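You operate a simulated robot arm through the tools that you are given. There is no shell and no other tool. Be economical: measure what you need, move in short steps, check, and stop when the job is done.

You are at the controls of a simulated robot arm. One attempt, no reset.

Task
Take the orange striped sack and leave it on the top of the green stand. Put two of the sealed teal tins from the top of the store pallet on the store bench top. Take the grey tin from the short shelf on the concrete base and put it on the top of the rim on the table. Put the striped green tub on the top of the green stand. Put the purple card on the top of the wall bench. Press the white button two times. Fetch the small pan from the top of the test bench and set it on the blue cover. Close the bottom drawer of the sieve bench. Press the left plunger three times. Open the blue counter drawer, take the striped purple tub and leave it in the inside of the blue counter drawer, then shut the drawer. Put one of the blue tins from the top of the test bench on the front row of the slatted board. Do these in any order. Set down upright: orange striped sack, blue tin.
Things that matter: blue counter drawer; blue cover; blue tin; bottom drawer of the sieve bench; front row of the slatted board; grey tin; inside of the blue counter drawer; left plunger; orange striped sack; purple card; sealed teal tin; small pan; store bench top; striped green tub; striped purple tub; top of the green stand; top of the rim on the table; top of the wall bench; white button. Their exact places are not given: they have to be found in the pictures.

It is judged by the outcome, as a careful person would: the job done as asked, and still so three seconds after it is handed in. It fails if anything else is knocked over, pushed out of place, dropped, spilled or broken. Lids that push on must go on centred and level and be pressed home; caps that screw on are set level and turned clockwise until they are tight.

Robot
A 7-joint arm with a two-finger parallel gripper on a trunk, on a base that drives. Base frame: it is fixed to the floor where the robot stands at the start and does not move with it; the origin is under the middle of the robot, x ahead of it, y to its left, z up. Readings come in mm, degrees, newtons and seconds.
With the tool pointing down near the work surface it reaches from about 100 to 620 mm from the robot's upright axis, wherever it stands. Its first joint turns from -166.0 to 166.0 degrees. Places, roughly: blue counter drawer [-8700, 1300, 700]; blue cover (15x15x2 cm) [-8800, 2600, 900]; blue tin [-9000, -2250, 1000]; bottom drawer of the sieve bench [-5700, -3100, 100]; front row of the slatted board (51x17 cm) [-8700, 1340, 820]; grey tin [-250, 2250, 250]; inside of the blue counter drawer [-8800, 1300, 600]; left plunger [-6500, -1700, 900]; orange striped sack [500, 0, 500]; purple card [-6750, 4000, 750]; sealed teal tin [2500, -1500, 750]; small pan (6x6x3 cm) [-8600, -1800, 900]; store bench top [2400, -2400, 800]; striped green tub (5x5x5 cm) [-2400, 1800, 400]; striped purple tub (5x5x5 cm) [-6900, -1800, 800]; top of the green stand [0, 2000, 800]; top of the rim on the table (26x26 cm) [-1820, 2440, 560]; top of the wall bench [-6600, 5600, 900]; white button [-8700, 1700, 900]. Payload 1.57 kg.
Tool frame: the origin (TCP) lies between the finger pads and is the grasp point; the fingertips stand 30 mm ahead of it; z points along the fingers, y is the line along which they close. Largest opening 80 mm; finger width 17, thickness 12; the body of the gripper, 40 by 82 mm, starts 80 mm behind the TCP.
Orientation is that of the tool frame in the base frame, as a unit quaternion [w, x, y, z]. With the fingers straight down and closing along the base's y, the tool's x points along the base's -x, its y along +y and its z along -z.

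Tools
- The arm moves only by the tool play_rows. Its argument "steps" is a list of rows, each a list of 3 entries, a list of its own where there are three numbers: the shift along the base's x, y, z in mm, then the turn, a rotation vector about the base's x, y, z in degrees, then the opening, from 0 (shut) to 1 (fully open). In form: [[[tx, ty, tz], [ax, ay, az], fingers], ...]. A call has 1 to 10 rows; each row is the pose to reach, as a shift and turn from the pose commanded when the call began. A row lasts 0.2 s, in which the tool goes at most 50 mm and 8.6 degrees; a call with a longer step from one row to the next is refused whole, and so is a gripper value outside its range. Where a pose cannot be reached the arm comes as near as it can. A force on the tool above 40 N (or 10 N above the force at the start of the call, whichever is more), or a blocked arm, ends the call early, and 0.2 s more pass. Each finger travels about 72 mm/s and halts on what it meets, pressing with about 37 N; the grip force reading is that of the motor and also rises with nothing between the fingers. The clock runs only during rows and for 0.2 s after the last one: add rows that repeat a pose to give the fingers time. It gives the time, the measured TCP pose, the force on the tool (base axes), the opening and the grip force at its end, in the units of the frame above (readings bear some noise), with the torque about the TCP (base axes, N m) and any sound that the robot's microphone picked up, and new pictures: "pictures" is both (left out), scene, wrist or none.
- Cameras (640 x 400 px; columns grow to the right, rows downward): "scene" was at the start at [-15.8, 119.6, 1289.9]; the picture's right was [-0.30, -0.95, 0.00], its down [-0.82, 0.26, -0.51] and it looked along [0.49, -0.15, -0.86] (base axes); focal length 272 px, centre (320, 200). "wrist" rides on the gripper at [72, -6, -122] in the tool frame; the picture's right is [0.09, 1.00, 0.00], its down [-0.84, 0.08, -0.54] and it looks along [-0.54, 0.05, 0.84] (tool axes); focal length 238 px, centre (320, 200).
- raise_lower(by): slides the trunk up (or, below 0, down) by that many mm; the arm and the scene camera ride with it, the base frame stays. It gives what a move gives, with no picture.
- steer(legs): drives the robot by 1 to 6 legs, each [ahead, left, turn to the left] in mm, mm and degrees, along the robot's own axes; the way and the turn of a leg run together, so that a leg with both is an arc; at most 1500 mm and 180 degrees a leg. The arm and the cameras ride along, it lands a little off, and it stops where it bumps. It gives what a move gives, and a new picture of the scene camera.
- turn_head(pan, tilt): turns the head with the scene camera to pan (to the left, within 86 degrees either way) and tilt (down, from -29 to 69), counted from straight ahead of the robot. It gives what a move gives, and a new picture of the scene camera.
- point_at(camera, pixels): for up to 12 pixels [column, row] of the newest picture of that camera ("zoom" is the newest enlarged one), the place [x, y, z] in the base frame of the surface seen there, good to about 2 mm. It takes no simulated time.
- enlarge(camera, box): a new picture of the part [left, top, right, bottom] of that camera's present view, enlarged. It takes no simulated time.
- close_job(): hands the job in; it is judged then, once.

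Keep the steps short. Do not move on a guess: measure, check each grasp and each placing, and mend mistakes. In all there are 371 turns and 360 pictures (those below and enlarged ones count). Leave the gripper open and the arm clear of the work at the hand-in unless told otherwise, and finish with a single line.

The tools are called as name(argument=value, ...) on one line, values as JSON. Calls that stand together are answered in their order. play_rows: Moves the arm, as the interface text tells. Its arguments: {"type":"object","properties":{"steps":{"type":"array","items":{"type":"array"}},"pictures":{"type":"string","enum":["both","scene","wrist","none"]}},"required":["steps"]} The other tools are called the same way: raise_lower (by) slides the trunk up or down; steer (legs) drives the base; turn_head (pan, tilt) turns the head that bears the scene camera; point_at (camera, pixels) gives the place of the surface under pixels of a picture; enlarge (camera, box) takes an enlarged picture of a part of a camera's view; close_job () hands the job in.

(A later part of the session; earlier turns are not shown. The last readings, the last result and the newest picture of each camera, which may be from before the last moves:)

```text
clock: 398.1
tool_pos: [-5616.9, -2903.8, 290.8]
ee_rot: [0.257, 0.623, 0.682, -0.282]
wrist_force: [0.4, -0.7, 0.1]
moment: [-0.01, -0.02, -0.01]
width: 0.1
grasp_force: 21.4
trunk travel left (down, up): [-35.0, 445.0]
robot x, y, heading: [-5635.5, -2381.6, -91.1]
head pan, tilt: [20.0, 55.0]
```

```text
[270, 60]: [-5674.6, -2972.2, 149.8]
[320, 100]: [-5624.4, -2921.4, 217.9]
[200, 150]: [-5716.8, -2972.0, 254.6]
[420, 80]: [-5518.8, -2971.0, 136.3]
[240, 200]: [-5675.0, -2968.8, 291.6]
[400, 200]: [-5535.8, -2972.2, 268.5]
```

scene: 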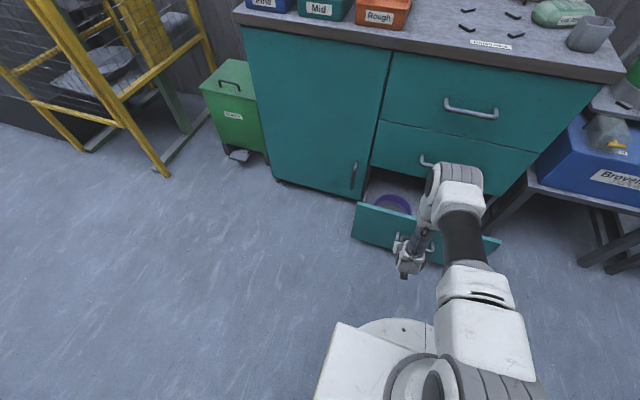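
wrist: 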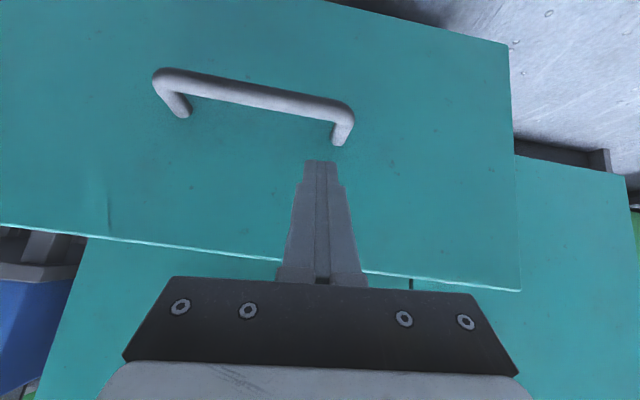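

Drawer face y≈-2971; it must go to ≈-3180. I push by driving forward 190, then finish with the arm.

play_rows(steps=[[[-25, -20, 0], [0, 0, 0], 0]], pictures="none")

steer(legs=[[190, 0, 1.1]])

play_rows(steps=[[[0, -15, 0], [0, 0, 0], 0], [[0, -30, 0], [0, 0, 0], 0], [[0, -45, 0], [0, 0, 0], 0], [[0, -60, 0], [0, 0, 0], 0], [[0, -75, 0], [0, 0, 0], 0]])

```text
clock: 398.4
tool_pos: [-5640.7, -2924.2, 288.9]
ee_rot: [0.257, 0.624, 0.683, -0.282]
wrist_force: [0.1, 0.3, 0.0]
moment: [-0.02, -0.02, 0.01]
width: 0.0
grasp_force: 21.4
trunk travel left (down, up): [-35.0, 445.0]
robot x, y, heading: [-5638.0, -2378.3, -90.8]
head pan, tilt: [20.0, 55.0]
```

```text
clock: 400.3
tool_pos: [-5633.0, -3117.5, 290.6]
ee_rot: [0.259, 0.618, 0.687, -0.28]
wrist_force: [0.2, -1.0, 0.9]
moment: [0.0, -0.02, -0.02]
width: 0.0
grasp_force: 20.7
trunk travel left (down, up): [-35.0, 445.0]
robot x, y, heading: [-5635.6, -2572.4, -89.8]
head pan, tilt: [20.0, 55.0]
```

scene: 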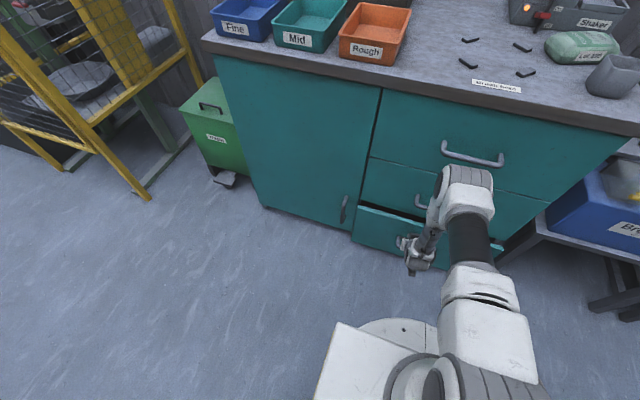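

```text
clock: 401.2
tool_pos: [-5633.0, -3155.6, 285.8]
ee_rot: [0.254, 0.62, 0.69, -0.274]
wrist_force: [0.6, 0.7, 1.6]
moment: [0.01, -0.02, 0.01]
width: 0.0
grasp_force: 21.4
trunk travel left (down, up): [-35.0, 445.0]
robot x, y, heading: [-5639.5, -2570.7, -89.8]
head pan, tilt: [20.0, 55.0]
stopped in row 4: the force on the tool passed its limit at 99 N (the readings are from after the stop); the commanded pose is now the measured one
```

scene: 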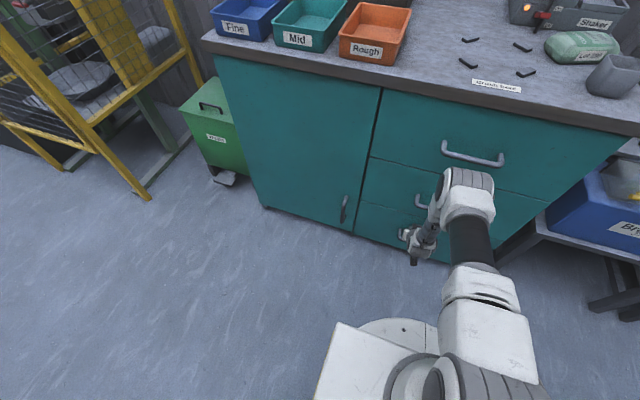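
wrist: 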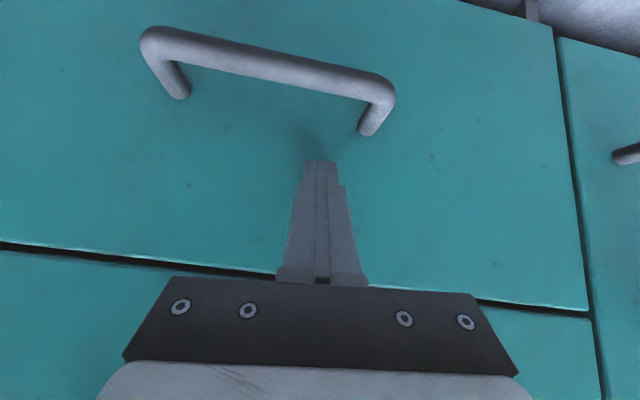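

It stopped with firm contact, face looks flush. I verify.

point_at(camera="wrist", pixels=[[80, 150], [500, 150], [90, 310], [540, 340], [620, 100], [620, 280]])

steer(legs=[[-190, 0, 0]])

raise_lower(by=400)

```text
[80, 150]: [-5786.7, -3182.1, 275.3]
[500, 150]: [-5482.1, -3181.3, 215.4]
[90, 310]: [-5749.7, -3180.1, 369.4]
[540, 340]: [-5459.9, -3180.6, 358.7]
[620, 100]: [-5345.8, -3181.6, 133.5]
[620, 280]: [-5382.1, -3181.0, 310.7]
```

```text
clock: 403.1
tool_pos: [-5634.8, -2958.8, 285.8]
ee_rot: [0.254, 0.621, 0.69, -0.273]
wrist_force: [-0.7, 0.5, -0.3]
moment: [0.0, 0.0, -0.03]
width: 0.2
grasp_force: 21.3
trunk travel left (down, up): [-35.0, 445.0]
robot x, y, heading: [-5637.2, -2374.9, -90.4]
head pan, tilt: [20.0, 55.0]
```

scene: 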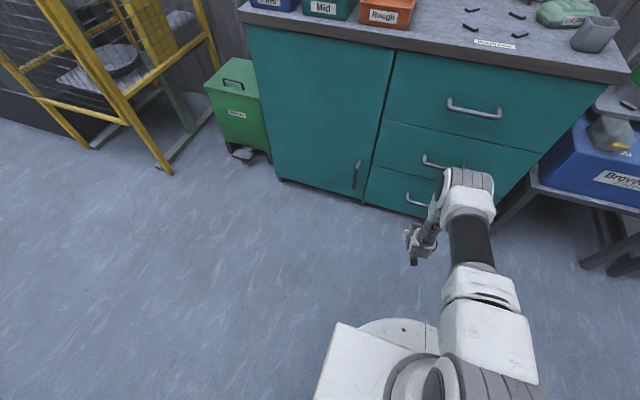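

```text
clock: 407.0
tool_pos: [-5635.1, -2958.6, 686.2]
ee_rot: [0.254, 0.621, 0.689, -0.274]
wrist_force: [0.5, -0.6, 0.3]
moment: [-0.01, 0.0, -0.01]
width: 0.2
grasp_force: 21.2
trunk travel left (down, up): [-435.0, 45.0]
robot x, y, heading: [-5642.2, -2377.5, -90.3]
head pan, tilt: [20.0, 55.0]
```

The drawer is flush (y≈-3181 everywhere). Next: plunger and purple tub. I raise the arm, turn to face west and look.

play_rows(steps=[[[0, 35, 30], [6, 0, 0], 0.3], [[0, 70, 65], [12, 0, 0], 0.6], [[0, 105, 100], [18, 0, 0], 1], [[0, 140, 130], [24, 0, 0], 1], [[0, 160, 170], [30, 0, 0], 1], [[0, 170, 210], [32, 0, 0], 1]], pictures="none")

turn_head(pan=-35, tilt=30)

steer(legs=[[0, 0, -90]])

```text
clock: 408.4
tool_pos: [-5636.7, -2787.1, 892.8]
ee_rot: [0.072, 0.666, 0.738, -0.073]
wrist_force: [-0.3, -0.1, -0.2]
moment: [0.01, 0.03, -0.01]
width: 79.9
grasp_force: 0.0
trunk travel left (down, up): [-435.0, 45.0]
robot x, y, heading: [-5639.3, -2375.5, -90.2]
head pan, tilt: [20.0, 55.0]
```

```text
clock: 409.6
tool_pos: [-5636.0, -2788.0, 893.1]
ee_rot: [0.072, 0.666, 0.738, -0.074]
wrist_force: [-0.1, 0.1, -0.8]
moment: [0.01, 0.04, 0.03]
width: 79.9
grasp_force: 0.0
trunk travel left (down, up): [-435.0, 45.0]
robot x, y, heading: [-5639.4, -2376.4, -90.5]
head pan, tilt: [-35.0, 30.0]
```

scene: 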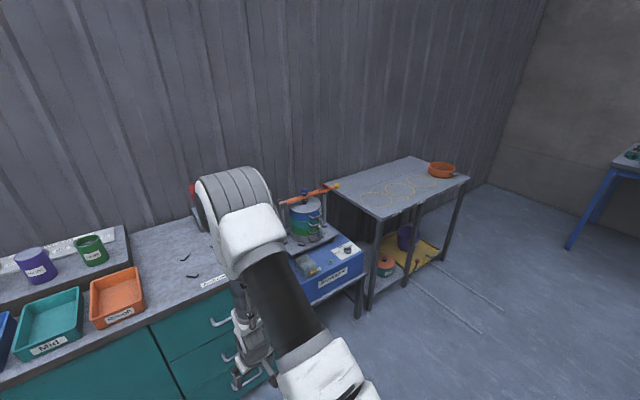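

```text
clock: 415.2
tool_pos: [-6049.9, -2372.0, 892.4]
ee_rot: [-0.002, 0.994, 0.046, -0.104]
wrist_force: [-0.2, 0.0, -0.6]
moment: [-0.01, 0.02, 0.0]
width: 79.8
grasp_force: 0.0
trunk travel left (down, up): [-435.0, 45.0]
robot x, y, heading: [-5635.0, -2376.3, 179.0]
head pan, tilt: [-35.0, 30.0]
```

scene: 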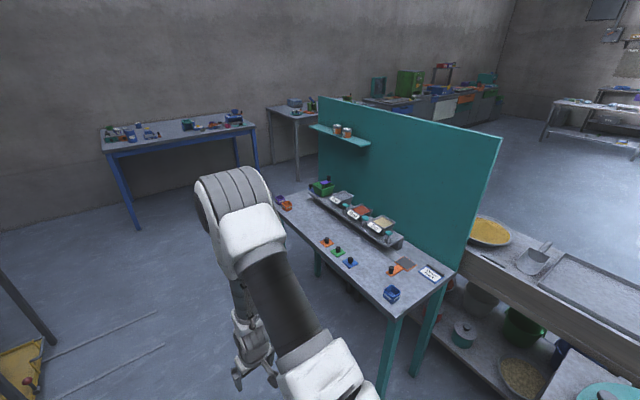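

enlarge(camera="scene", box=[260, 160, 460, 310])

point_at(camera="scene", pixels=[[327, 240], [338, 249], [350, 260], [395, 268], [283, 203], [391, 294], [430, 273], [345, 200], [305, 215], [385, 310], [321, 186]])

```text
2.67 times, centred on (360, 235) of scene
```

zoom: 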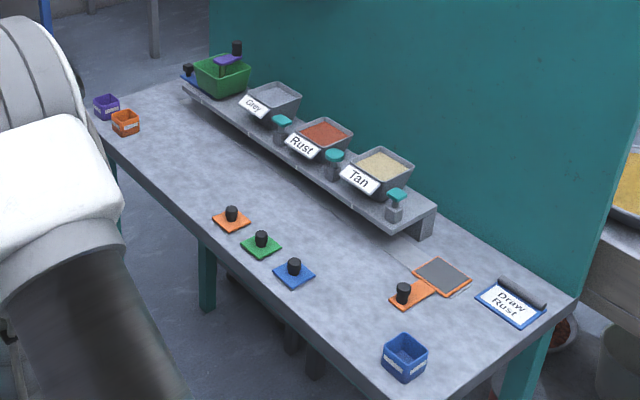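

```text
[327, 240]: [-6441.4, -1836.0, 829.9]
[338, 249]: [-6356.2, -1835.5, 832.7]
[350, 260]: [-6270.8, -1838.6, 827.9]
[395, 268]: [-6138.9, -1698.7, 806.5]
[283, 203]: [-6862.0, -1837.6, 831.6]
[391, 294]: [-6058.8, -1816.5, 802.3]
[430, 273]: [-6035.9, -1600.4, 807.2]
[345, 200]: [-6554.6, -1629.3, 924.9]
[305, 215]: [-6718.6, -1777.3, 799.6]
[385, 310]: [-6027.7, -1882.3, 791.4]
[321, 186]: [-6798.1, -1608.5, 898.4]
```

The left plunger (teal cap by the Grey tray) and purple tub are on this table. I drive in front and face it.

point_at(camera="zoom", pixels=[[281, 120], [334, 156], [396, 193], [107, 103], [125, 118], [270, 95]])

play_rows(steps=[[[0, 0, 45], [0, 0, 0], 1], [[0, 0, 85], [0, 0, 0], 1]], pictures="none")

turn_head(pan=10, tilt=50)

steer(legs=[[900, 0, 0], [0, 0, -89]])

```text
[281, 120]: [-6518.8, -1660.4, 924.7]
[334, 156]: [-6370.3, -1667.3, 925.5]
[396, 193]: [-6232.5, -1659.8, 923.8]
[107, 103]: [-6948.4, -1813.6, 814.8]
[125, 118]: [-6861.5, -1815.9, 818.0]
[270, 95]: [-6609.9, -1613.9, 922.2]
```

```text
clock: 415.8
tool_pos: [-6050.3, -2371.6, 980.4]
ee_rot: [-0.001, 0.994, 0.046, -0.102]
wrist_force: [-0.1, 0.1, -0.5]
moment: [0.02, 0.0, 0.05]
width: 79.8
grasp_force: 0.0
trunk travel left (down, up): [-435.0, 45.0]
robot x, y, heading: [-5634.7, -2375.7, 178.9]
head pan, tilt: [-35.0, 30.0]
```

```text
clock: 416.9
tool_pos: [-6051.8, -2372.3, 979.9]
ee_rot: [-0.001, 0.994, 0.045, -0.103]
wrist_force: [0.1, 0.1, 0.2]
moment: [0.0, 0.01, -0.03]
width: 79.9
grasp_force: 0.0
trunk travel left (down, up): [-435.0, 45.0]
robot x, y, heading: [-5637.2, -2372.9, 179.1]
head pan, tilt: [10.0, 50.0]
```

scene: 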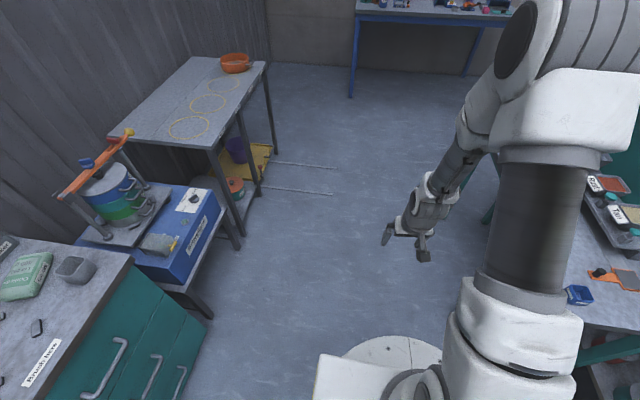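

```text
clock: 428.2
tool_pos: [-6521.6, -1944.9, 979.1]
ee_rot: [-0.074, 0.733, -0.672, -0.072]
wrist_force: [-0.2, 0.3, 0.6]
moment: [0.01, -0.04, 0.02]
width: 80.1
grasp_force: 0.1
trunk travel left (down, up): [-435.0, 45.0]
robot x, y, heading: [-6529.2, -2362.3, 89.1]
head pan, tilt: [10.0, 50.0]
```

scene: 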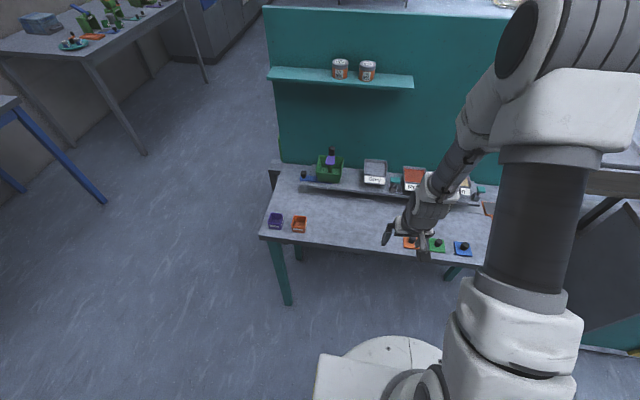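

steer(legs=[[100, 0, 0.9]])

play_rows(steps=[[[0, 30, 20], [-4, 0, 0], 0.5], [[0, 60, 30], [-8, 0, 0], 0], [[0, 60, 30], [-12, 0, 0], 0]])

```text
clock: 429.6
tool_pos: [-6528.3, -1844.1, 979.7]
ee_rot: [-0.074, 0.738, -0.667, -0.072]
wrist_force: [0.9, 0.5, 0.7]
moment: [0.01, -0.02, -0.03]
width: 80.0
grasp_force: 0.0
trunk travel left (down, up): [-435.0, 45.0]
robot x, y, heading: [-6525.6, -2258.5, 89.5]
head pan, tilt: [10.0, 50.0]
```

scene: 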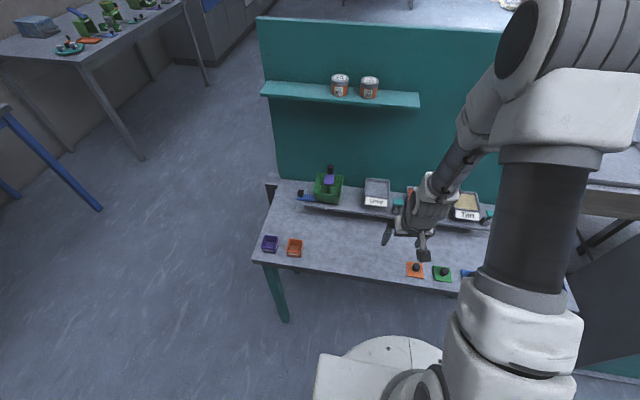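

```text
clock: 430.4
tool_pos: [-6526.8, -1784.2, 1008.7]
ee_rot: [0.004, 0.742, -0.67, -0.003]
wrist_force: [0.8, -0.6, -0.2]
moment: [0.0, 0.01, 0.02]
width: 0.0
grasp_force: 16.9
trunk travel left (down, up): [-435.0, 45.0]
robot x, y, heading: [-6528.4, -2257.4, 89.7]
head pan, tilt: [10.0, 50.0]
```

scene: 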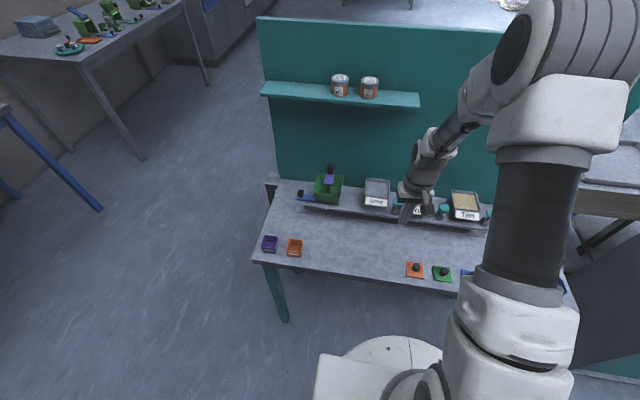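
wrist: 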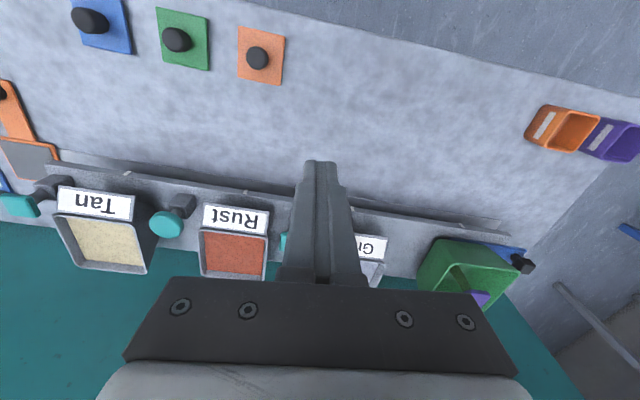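

point_at(camera="wrist", pixels=[[165, 222], [165, 235], [165, 213], [152, 222], [181, 222], [285, 242], [283, 236], [20, 205]])

enlarge(camera="scene", box=[350, 150, 510, 250])

```text
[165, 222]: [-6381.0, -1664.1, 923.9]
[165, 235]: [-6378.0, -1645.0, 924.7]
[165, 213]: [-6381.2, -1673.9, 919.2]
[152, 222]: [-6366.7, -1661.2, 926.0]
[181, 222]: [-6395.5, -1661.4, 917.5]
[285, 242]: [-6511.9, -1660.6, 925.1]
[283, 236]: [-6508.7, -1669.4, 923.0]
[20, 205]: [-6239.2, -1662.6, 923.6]
```

```text
4.00 times, centred on (430, 200) of scene
```

zoom: 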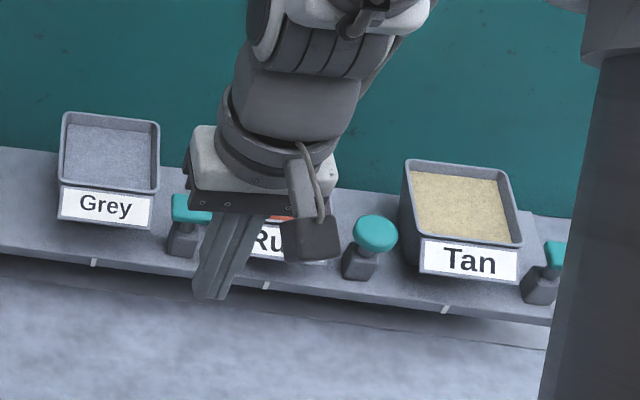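

point_at(camera="scene", pixels=[[340, 100], [415, 103], [268, 93], [340, 88], [369, 90], [300, 130], [430, 30]])

```text
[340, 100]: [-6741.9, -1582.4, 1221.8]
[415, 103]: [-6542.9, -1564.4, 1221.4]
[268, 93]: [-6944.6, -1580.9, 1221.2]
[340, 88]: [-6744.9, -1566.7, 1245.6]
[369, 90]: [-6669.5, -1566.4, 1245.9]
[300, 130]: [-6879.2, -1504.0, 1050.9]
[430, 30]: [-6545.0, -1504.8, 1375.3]
```

I pitch the tool 12° to stay clear of the panel shelf, and come above the left cap (-6522,-1660).

play_rows(steps=[[[2, 40, 0], [5, 0, 0], 0], [[4, 80, 0], [10, 0, 0], 0], [[5, 118, 0], [12, 0, 0], 0], [[5, 118, -25], [12, 0, 0], 0], [[5, 118, -38], [12, 0, 0], 0]])

enlarge(camera="scene", box=[350, 130, 510, 230])

```text
clock: 431.6
tool_pos: [-6523.1, -1666.8, 969.5]
ee_rot: [-0.074, 0.738, -0.667, -0.073]
wrist_force: [-0.8, -0.9, -1.0]
moment: [0.01, -0.03, 0.03]
width: 0.0
grasp_force: 21.4
trunk travel left (down, up): [-435.0, 45.0]
robot x, y, heading: [-6526.3, -2261.9, 89.7]
head pan, tilt: [10.0, 50.0]
```

scene: 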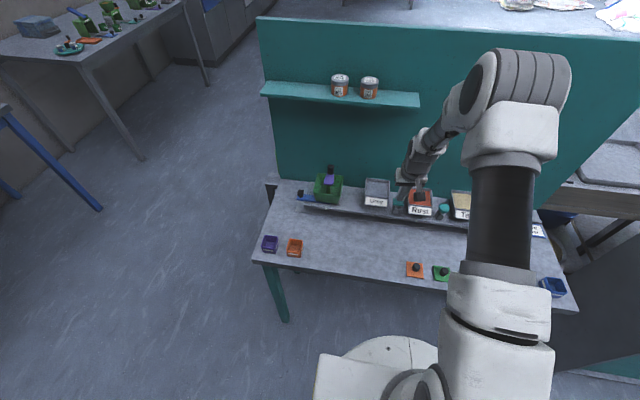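
wrist: 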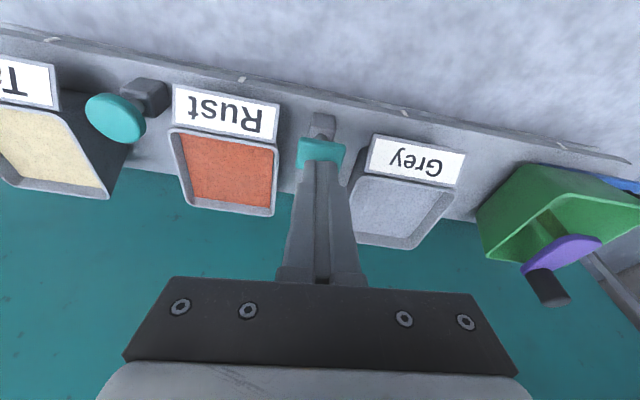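

```text
4.00 times, centred on (430, 180) of scene
```

zoom: 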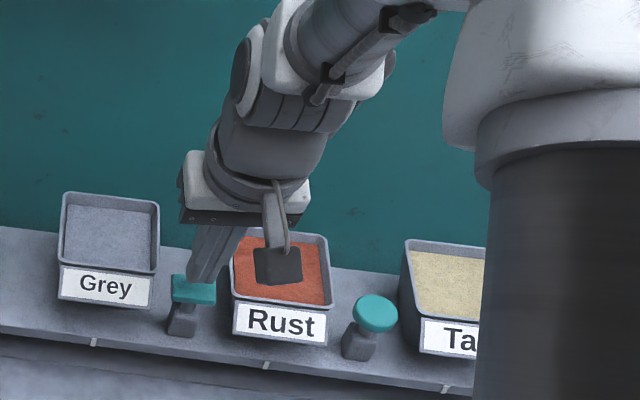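

Tip is over the cap. First press, gently measuring.

play_rows(steps=[[[0, 0, -8], [0, 0, 0], 0], [[0, 0, -14], [0, 0, 0], 0], [[0, 0, -18], [0, 0, 0], 0], [[0, 0, -22], [0, 0, 0], 0]], pictures="wrist")

```text
clock: 432.6
tool_pos: [-6521.6, -1665.3, 950.0]
ee_rot: [-0.074, 0.738, -0.667, -0.073]
wrist_force: [0.5, 0.0, 2.1]
moment: [0.03, 0.01, -0.02]
width: 0.0
grasp_force: 21.9
trunk travel left (down, up): [-435.0, 45.0]
robot x, y, heading: [-6530.5, -2259.4, 89.7]
head pan, tilt: [10.0, 50.0]
```

wrist: 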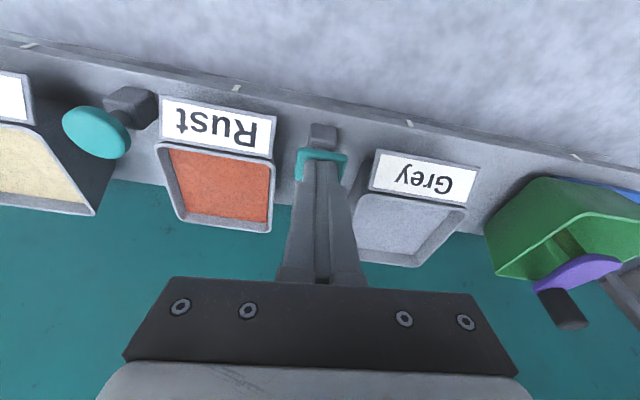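

play_rows(steps=[[[0, 0, -4], [0, 0, 0], 0], [[0, 0, -8], [0, 0, 0], 0], [[0, 0, -12], [0, 0, 0], 0], [[0, 0, -16], [0, 0, 0], 0], [[0, 0, -20], [0, 0, 0], 0]], pictures="wrist")

```text
clock: 433.9
tool_pos: [-6523.0, -1665.0, 937.5]
ee_rot: [-0.078, 0.738, -0.666, -0.076]
wrist_force: [0.4, -11.2, 28.0]
moment: [-0.42, 0.0, -0.02]
width: 0.0
grasp_force: 21.5
trunk travel left (down, up): [-435.0, 45.0]
robot x, y, heading: [-6531.9, -2258.3, 89.7]
head pan, tilt: [10.0, 50.0]
heard: click
stopped in row 5: the force on the tool passed its limit at 41 N (the readings are from after the stop); the commanded pose is now the measured one
```

wrist: 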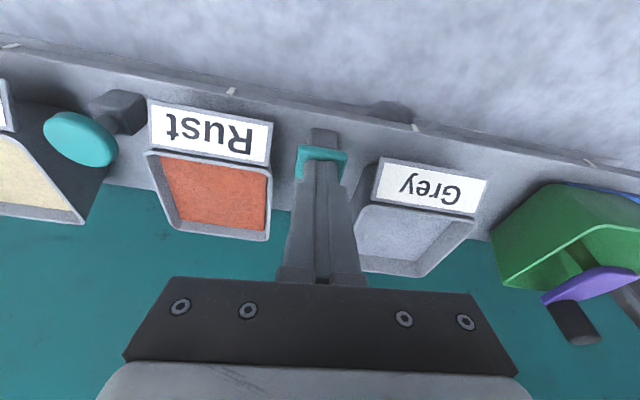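

A click: press 1. I release fully and press again.

play_rows(steps=[[[0, 0, 12], [0, 0, 0], 0], [[0, 0, 28], [0, 0, 0], 0], [[0, 0, 28], [0, 0, 0], 0], [[0, 0, 14], [0, 0, 0], 0], [[0, 0, 8], [0, 0, 0], 0], [[0, 0, 4], [0, 0, 0], 0], [[0, 0, 0], [0, 0, 0], 0], [[0, 0, -3], [0, 0, 0], 0]], pictures="none")

```text
clock: 435.7
tool_pos: [-6523.4, -1662.3, 938.4]
ee_rot: [-0.08, 0.737, -0.666, -0.079]
wrist_force: [-0.1, -12.2, 29.8]
moment: [-0.4, 0.05, 0.01]
width: 0.0
grasp_force: 21.3
trunk travel left (down, up): [-435.0, 45.0]
robot x, y, heading: [-6527.3, -2261.9, 89.8]
head pan, tilt: [10.0, 50.0]
heard: click
stopped in row 8: the force on the tool passed its limit at 43 N (the readings are from after the stop); the commanded pose is now the measured one
```

Second click. Third press.

play_rows(steps=[[[0, 0, 12], [0, 0, 0], 0], [[0, 0, 28], [0, 0, 0], 0], [[0, 0, 28], [0, 0, 0], 0], [[0, 0, 14], [0, 0, 0], 0], [[0, 0, 8], [0, 0, 0], 0], [[0, 0, 4], [0, 0, 0], 0], [[0, 0, 0], [0, 0, 0], 0], [[0, 0, -3], [0, 0, 0], 0]], pictures="none")

```text
clock: 437.5
tool_pos: [-6524.1, -1661.1, 936.7]
ee_rot: [-0.083, 0.736, -0.667, -0.08]
wrist_force: [-4.7, -0.7, 38.7]
moment: [-0.12, 0.17, -0.06]
width: 0.5
grasp_force: 21.6
trunk travel left (down, up): [-435.0, 45.0]
robot x, y, heading: [-6528.0, -2258.7, 90.0]
head pan, tilt: [10.0, 50.0]
heard: click
```

Three clicks. I rise, look at the result, and retract toward the purple tub.

play_rows(steps=[[[0, 0, 20], [0, 0, 0], 0], [[0, 0, 60], [0, 0, 0], 0], [[0, -45, 70], [0, 0, 0], 0.5], [[0, -90, 70], [0, 0, 0], 1], [[0, -135, 70], [0, 0, 0], 1]], pictures="wrist")

steer(legs=[[0, 410, 0]])

play_rows(steps=[[[0, 0, 0], [0, 0, 0], 1]], pictures="wrist")

```text
clock: 438.7
tool_pos: [-6518.9, -1796.6, 1000.8]
ee_rot: [-0.079, 0.737, -0.666, -0.078]
wrist_force: [-0.1, 0.4, -0.6]
moment: [-0.01, 0.0, -0.01]
width: 79.8
grasp_force: 0.0
trunk travel left (down, up): [-435.0, 45.0]
robot x, y, heading: [-6528.6, -2255.8, 89.9]
head pan, tilt: [10.0, 50.0]
```

wrist: 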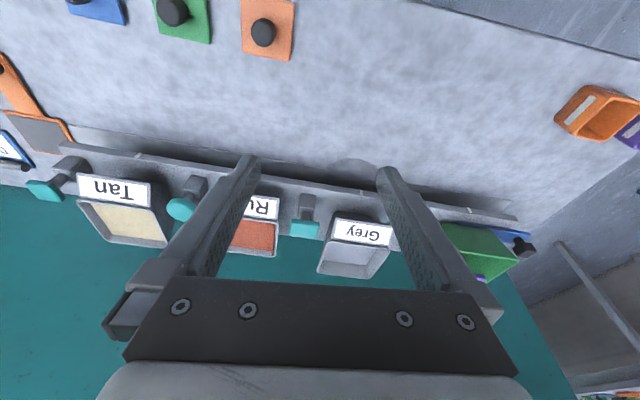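

```text
clock: 442.3
tool_pos: [-6927.9, -1795.2, 1000.8]
ee_rot: [-0.079, 0.739, -0.665, -0.077]
wrist_force: [0.6, 0.5, 0.4]
moment: [-0.03, 0.04, 0.01]
width: 79.9
grasp_force: 0.0
trunk travel left (down, up): [-435.0, 45.0]
robot x, y, heading: [-6935.3, -2257.8, 89.4]
head pan, tilt: [10.0, 50.0]
```

scene: 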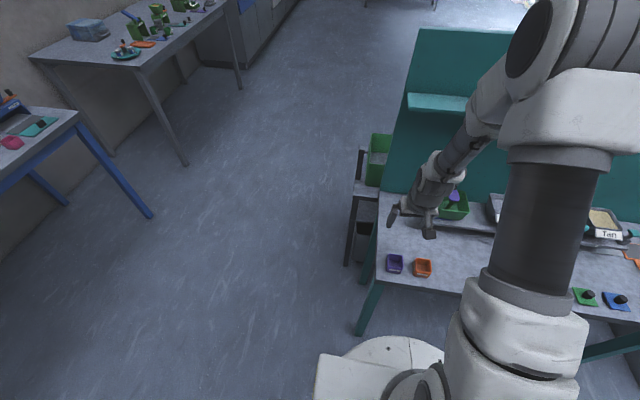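

```text
clock: 442.7
tool_pos: [-6929.0, -1796.2, 1000.5]
ee_rot: [-0.079, 0.738, -0.665, -0.077]
wrist_force: [0.8, -0.4, -1.0]
moment: [-0.01, -0.01, 0.01]
width: 80.1
grasp_force: 0.1
trunk travel left (down, up): [-435.0, 45.0]
robot x, y, heading: [-6938.1, -2258.5, 89.5]
head pan, tilt: [10.0, 50.0]
```

wrist: 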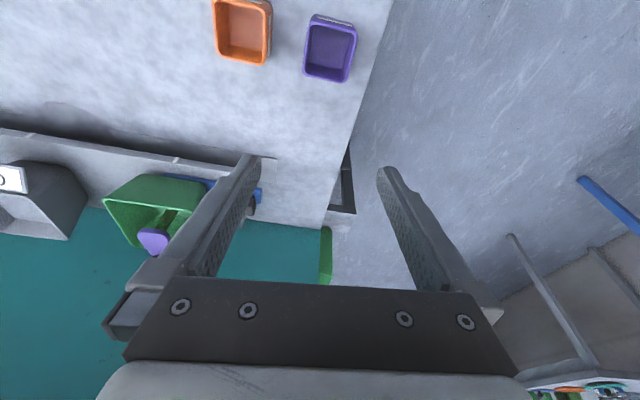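

point_at(camera="wrist", pixels=[[313, 20], [355, 30], [305, 75], [345, 80], [328, 50], [270, 60], [271, 10], [290, 50], [330, 15], [380, 50]])

```text
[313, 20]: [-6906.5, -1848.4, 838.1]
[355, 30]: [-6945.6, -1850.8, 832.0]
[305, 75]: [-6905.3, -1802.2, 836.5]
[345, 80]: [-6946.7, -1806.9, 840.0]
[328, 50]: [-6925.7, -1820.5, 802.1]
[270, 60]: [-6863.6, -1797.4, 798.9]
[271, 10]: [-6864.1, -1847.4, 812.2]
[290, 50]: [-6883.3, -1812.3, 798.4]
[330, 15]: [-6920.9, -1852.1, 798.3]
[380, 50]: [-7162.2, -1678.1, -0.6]
```

Tub centre (-6926,-1828), top 840. I straighten and come down with 64 mm opening.

play_rows(steps=[[[1, -10, -20], [-4, 0, -1], 0.8], [[2, -20, -50], [-8, 0, -2], 0.8], [[2, -32, -85], [-12.6, 0, -3], 0.8], [[2, -32, -115], [-12.6, 0, -3], 0.8]], pictures="wrist")

```text
clock: 443.7
tool_pos: [-6924.6, -1829.4, 887.0]
ee_rot: [0.001, 0.725, -0.689, -0.002]
wrist_force: [-0.2, 0.0, -0.2]
moment: [0.01, -0.02, 0.01]
width: 63.9
grasp_force: 0.0
trunk travel left (down, up): [-435.0, 45.0]
robot x, y, heading: [-6934.5, -2261.6, 89.9]
head pan, tilt: [10.0, 50.0]
```

wrist: 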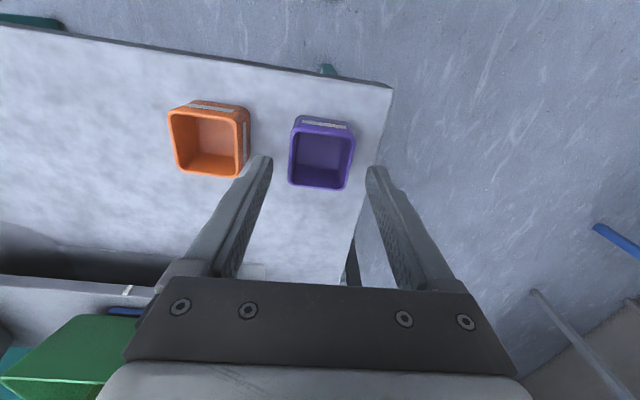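

play_rows(steps=[[[-1, 1, -30], [0, 0, 0], 0.8], [[-1, 1, -51], [0, 0, 0], 0.8], [[-1, 1, -51], [0, 0, 0], 0.5], [[-1, 1, -51], [0, 0, 0], 0.25], [[-1, 1, -51], [0, 0, 0], 0.25]], pictures="wrist")

```text
clock: 444.9
tool_pos: [-6927.7, -1828.5, 834.6]
ee_rot: [0.002, 0.724, -0.69, -0.002]
wrist_force: [-0.1, 0.0, 0.4]
moment: [0.01, 0.0, -0.01]
width: 47.4
grasp_force: 37.0
trunk travel left (down, up): [-435.0, 45.0]
robot x, y, heading: [-6937.4, -2258.6, 89.9]
head pan, tilt: [10.0, 50.0]
```

wrist: 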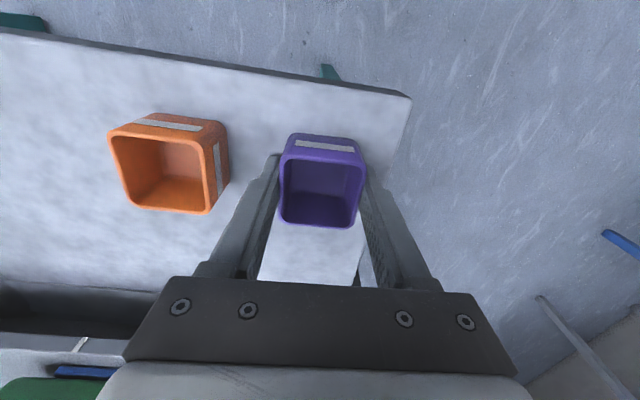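

Gripped at 47 mm. I lift and survey the way north-west to the blue counter.

play_rows(steps=[[[0, 0, 40], [0, 0, 0], 0.25], [[0, -10, 85], [0, 0, 0], 0.25], [[0, -30, 125], [0, 0, 0], 0.25]], pictures="none")

turn_head(pan=15, tilt=25)

turn_head(pan=60, tilt=30)

```text
clock: 445.7
tool_pos: [-6928.1, -1859.8, 958.6]
ee_rot: [0.001, 0.725, -0.689, -0.001]
wrist_force: [-1.1, 0.8, -0.8]
moment: [0.06, 0.02, 0.0]
width: 47.5
grasp_force: 36.6
trunk travel left (down, up): [-435.0, 45.0]
robot x, y, heading: [-6935.5, -2256.2, 90.0]
head pan, tilt: [10.0, 50.0]
```

```text
clock: 446.6
tool_pos: [-6928.5, -1858.8, 957.4]
ee_rot: [0.002, 0.724, -0.689, 0.0]
wrist_force: [-0.6, -0.5, -1.2]
moment: [0.04, 0.01, 0.01]
width: 47.4
grasp_force: 37.2
trunk travel left (down, up): [-435.0, 45.0]
robot x, y, heading: [-6933.9, -2259.4, 90.2]
head pan, tilt: [15.0, 25.0]
```

scene: 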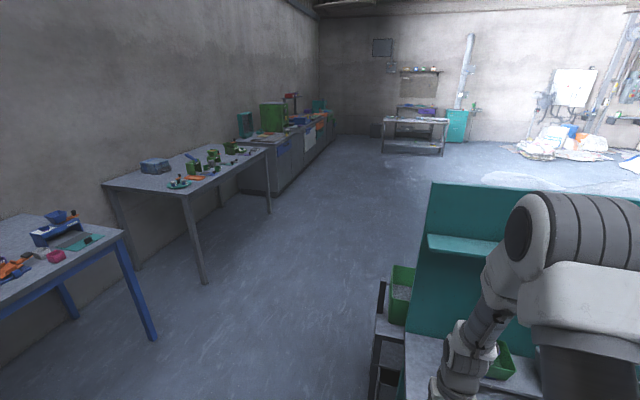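

```text
clock: 447.7
tool_pos: [-6928.0, -1858.9, 957.2]
ee_rot: [0.001, 0.725, -0.689, -0.001]
wrist_force: [0.1, -0.4, -0.7]
moment: [-0.01, -0.02, 0.01]
width: 47.3
grasp_force: 36.8
trunk travel left (down, up): [-435.0, 45.0]
robot x, y, heading: [-6935.7, -2257.9, 89.9]
head pan, tilt: [60.0, 30.0]
```

scene: 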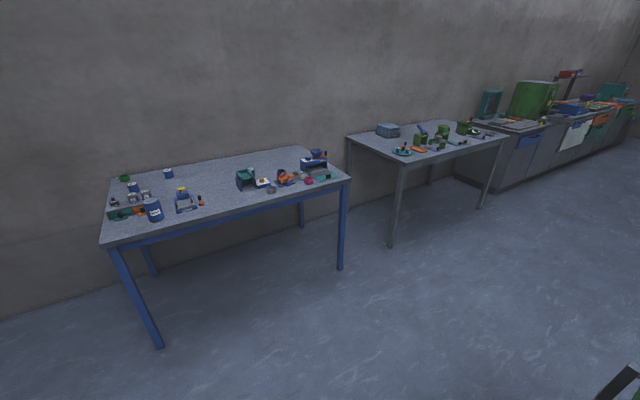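

point_at(camera="scene", pixels=[[340, 268], [160, 345], [392, 245], [485, 207], [340, 180], [152, 210], [168, 173], [270, 190], [120, 240], [500, 140], [590, 150]])

enlarge(camera="scene", box=[95, 140, 355, 240])

```text
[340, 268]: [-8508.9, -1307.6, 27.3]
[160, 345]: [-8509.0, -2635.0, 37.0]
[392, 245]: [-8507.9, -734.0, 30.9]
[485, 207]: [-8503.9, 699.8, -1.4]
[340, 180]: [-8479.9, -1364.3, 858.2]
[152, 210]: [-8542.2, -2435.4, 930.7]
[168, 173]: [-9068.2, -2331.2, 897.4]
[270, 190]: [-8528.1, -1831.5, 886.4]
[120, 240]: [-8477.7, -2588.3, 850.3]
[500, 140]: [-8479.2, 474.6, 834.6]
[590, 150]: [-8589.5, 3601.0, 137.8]
```

```text
2.46 times, centred on (225, 190) of scene
```

zoom: 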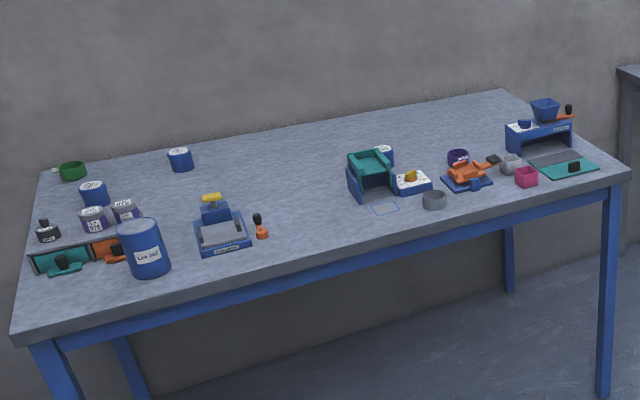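

Test-bench fronts are at x≈-8480. I turn west, go to x≈-7800 and slide north to the blue counter.

turn_head(pan=-10, tilt=40)

steer(legs=[[0, 0, 90], [880, 0, 0], [0, -1490, 0], [0, -1490, 0], [0, -560, 0]])

```text
clock: 449.1
tool_pos: [-6928.1, -1859.5, 958.8]
ee_rot: [0.002, 0.724, -0.689, -0.001]
wrist_force: [0.2, 0.7, -0.6]
moment: [-0.02, -0.02, -0.02]
width: 47.1
grasp_force: 36.5
trunk travel left (down, up): [-435.0, 45.0]
robot x, y, heading: [-6935.8, -2261.0, 89.9]
head pan, tilt: [-10.0, 40.0]
```

scene: 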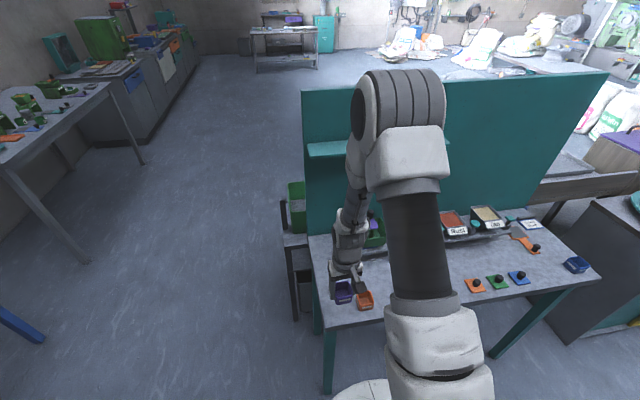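

```text
clock: 486.3
tool_pos: [-8171.5, 1306.1, 959.1]
ee_rot: [0.002, 1.0, 0.009, 0.0]
wrist_force: [-0.3, -1.0, -0.7]
moment: [-0.02, -0.01, 0.02]
width: 47.0
grasp_force: 36.7
trunk travel left (down, up): [-435.0, 45.0]
robot x, y, heading: [-7772.4, 1281.8, 178.1]
head pan, tilt: [-10.0, 40.0]
```

scene: 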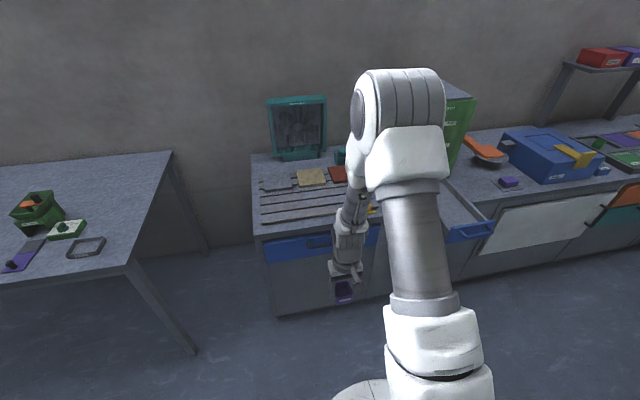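

enlarge(camera="scene", box=[240, 90, 400, 320])

enlarge(camera="scene", box=[420, 60, 640, 300])

point_at(camera="scene", pixels=[[270, 250], [320, 240], [360, 240], [275, 310], [300, 218], [470, 228], [480, 237], [440, 220], [265, 190], [510, 182], [545, 160], [300, 205]])

```text
1.74 times, centred on (320, 205) of scene
```

zoom: 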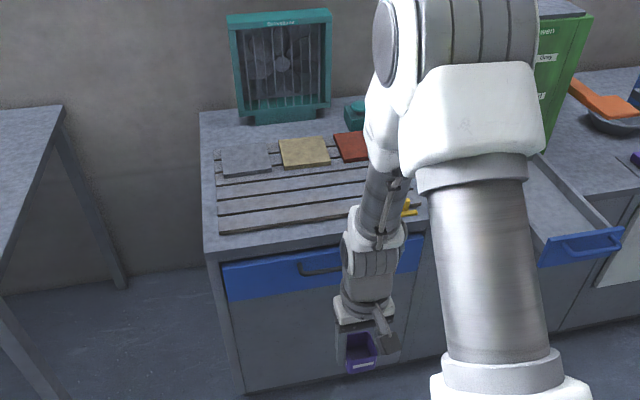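

```text
1.67 times, centred on (530, 180) of scene
```

zoom: 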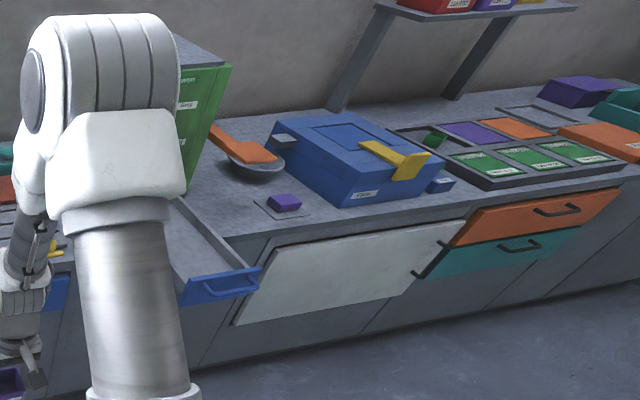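

```text
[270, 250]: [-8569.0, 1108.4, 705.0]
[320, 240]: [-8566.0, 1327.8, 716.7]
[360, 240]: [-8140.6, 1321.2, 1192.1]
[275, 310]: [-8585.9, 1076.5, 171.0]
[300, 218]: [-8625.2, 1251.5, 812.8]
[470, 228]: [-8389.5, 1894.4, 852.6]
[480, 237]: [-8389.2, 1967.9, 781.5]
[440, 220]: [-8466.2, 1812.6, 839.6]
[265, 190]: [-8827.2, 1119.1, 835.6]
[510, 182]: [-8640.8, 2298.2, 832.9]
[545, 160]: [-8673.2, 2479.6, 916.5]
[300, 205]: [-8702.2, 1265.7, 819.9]
```

The blue drawer front is at x≈-8567, y≈1090–1550, z≈700. I need a free hand, so I'll park the tub on the slatted board first. I drive nearer.

steer(legs=[[190, 0, 1.9]])

play_rows(steps=[[[0, 0, 20], [0, 0, 0], 0.25]], pictures="wrist")

```text
clock: 488.2
tool_pos: [-8363.8, 1297.5, 958.1]
ee_rot: [0.001, 1.0, 0.024, -0.001]
wrist_force: [-0.6, -0.1, -0.6]
moment: [-0.01, 0.0, -0.02]
width: 47.4
grasp_force: 36.8
trunk travel left (down, up): [-435.0, 45.0]
robot x, y, heading: [-7967.2, 1290.0, 179.6]
head pan, tilt: [-10.0, 40.0]
```

scene: 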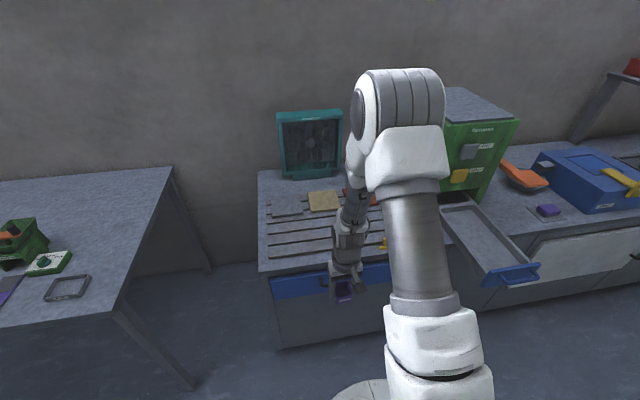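

```text
clock: 488.6
tool_pos: [-8362.7, 1297.4, 979.0]
ee_rot: [0.001, 1.0, 0.026, 0.0]
wrist_force: [-0.2, -0.7, -1.7]
moment: [0.0, 0.02, 0.03]
width: 47.2
grasp_force: 37.2
trunk travel left (down, up): [-435.0, 45.0]
robot x, y, heading: [-7965.9, 1288.8, 179.6]
head pan, tilt: [-10.0, 40.0]
```

wrist: 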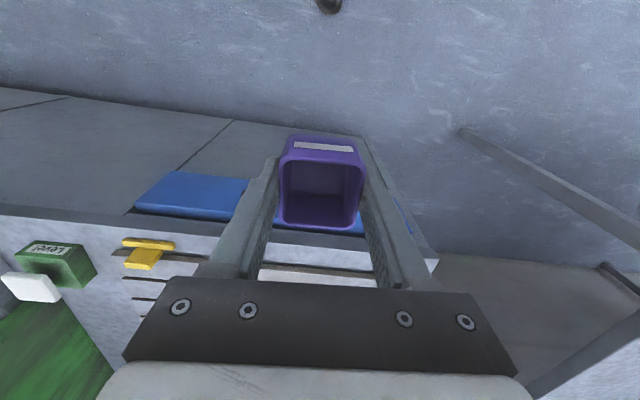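

enlarge(camera="scene", box=[250, 180, 410, 300])

point_at(camera="scene", pixels=[[300, 249], [300, 238], [300, 228], [275, 252], [275, 214], [380, 243], [300, 258], [285, 222], [265, 262], [390, 255]])

```text
3.33 times, centred on (330, 240) of scene
```

zoom: 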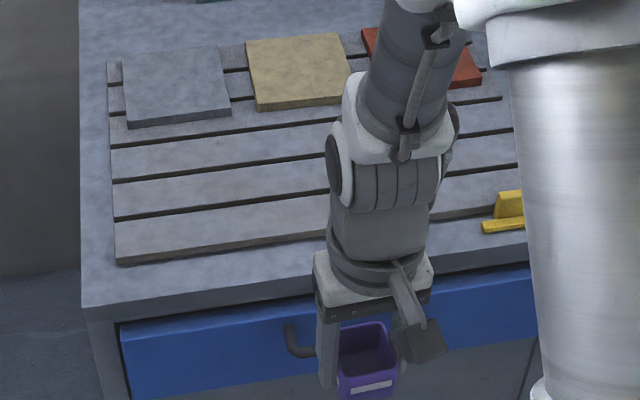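

```text
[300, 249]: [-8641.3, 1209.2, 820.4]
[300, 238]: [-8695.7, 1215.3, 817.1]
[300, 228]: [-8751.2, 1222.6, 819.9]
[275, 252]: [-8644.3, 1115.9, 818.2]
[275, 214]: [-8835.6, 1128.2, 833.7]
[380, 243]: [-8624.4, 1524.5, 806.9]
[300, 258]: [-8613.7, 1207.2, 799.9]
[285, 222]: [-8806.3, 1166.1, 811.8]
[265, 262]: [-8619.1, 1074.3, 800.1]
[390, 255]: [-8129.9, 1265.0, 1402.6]
```

Board top is z≈820, front region x -8615..-8785. I drive forward 140 and park the tub at about (-8670,1180).

steer(legs=[[140, 60, 0.4]])

play_rows(steps=[[[-45, -10, 0], [0, 0, 0], 0.25], [[-90, -25, 0], [0, 0, 0], 0.25], [[-135, -38, 0], [0, 0, 0], 0.25], [[-165, -50, -20], [0, 0, 0], 0.25], [[-165, -50, -65], [0, 0, 0], 0.25], [[-165, -50, -105], [0, 0, 0], 0.25], [[-165, -50, -115], [0, 0, 0], 0.25]])

```text
clock: 490.2
tool_pos: [-8506.3, 1234.2, 978.6]
ee_rot: [0.002, 1.0, 0.028, 0.0]
wrist_force: [-0.2, -0.2, -0.8]
moment: [0.04, 0.02, -0.01]
width: 47.3
grasp_force: 36.2
trunk travel left (down, up): [-435.0, 45.0]
robot x, y, heading: [-8104.5, 1228.4, -179.9]
head pan, tilt: [-10.0, 40.0]
```

scene: 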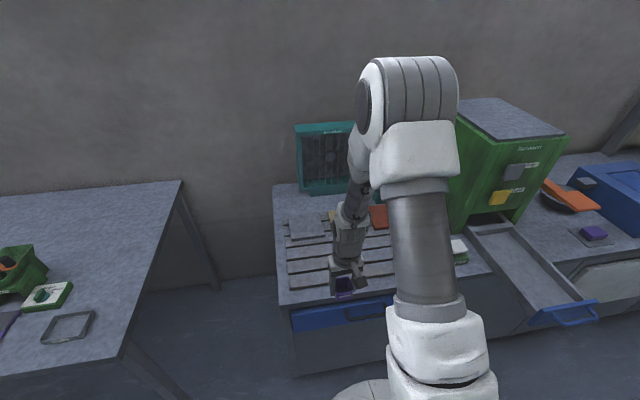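

```text
clock: 491.8
tool_pos: [-8672.9, 1186.9, 862.6]
ee_rot: [0.002, 1.0, 0.028, -0.001]
wrist_force: [-0.8, -0.3, -0.5]
moment: [-0.01, -0.01, -0.02]
width: 47.1
grasp_force: 37.1
trunk travel left (down, up): [-435.0, 45.0]
robot x, y, heading: [-8109.5, 1228.2, -180.0]
head pan, tilt: [-10.0, 40.0]
```

scene: 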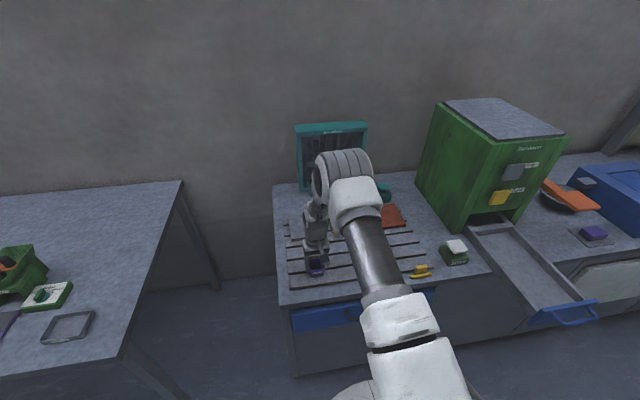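
wrist: 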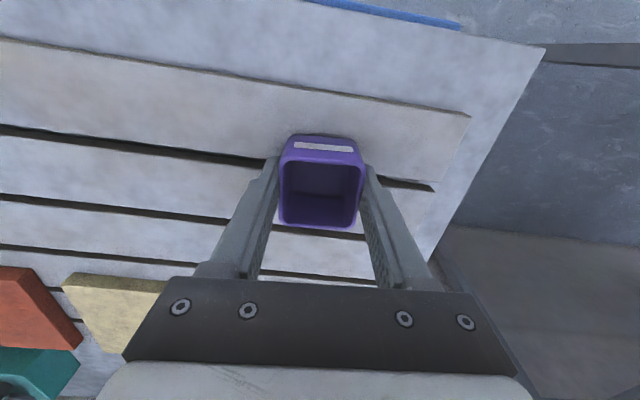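

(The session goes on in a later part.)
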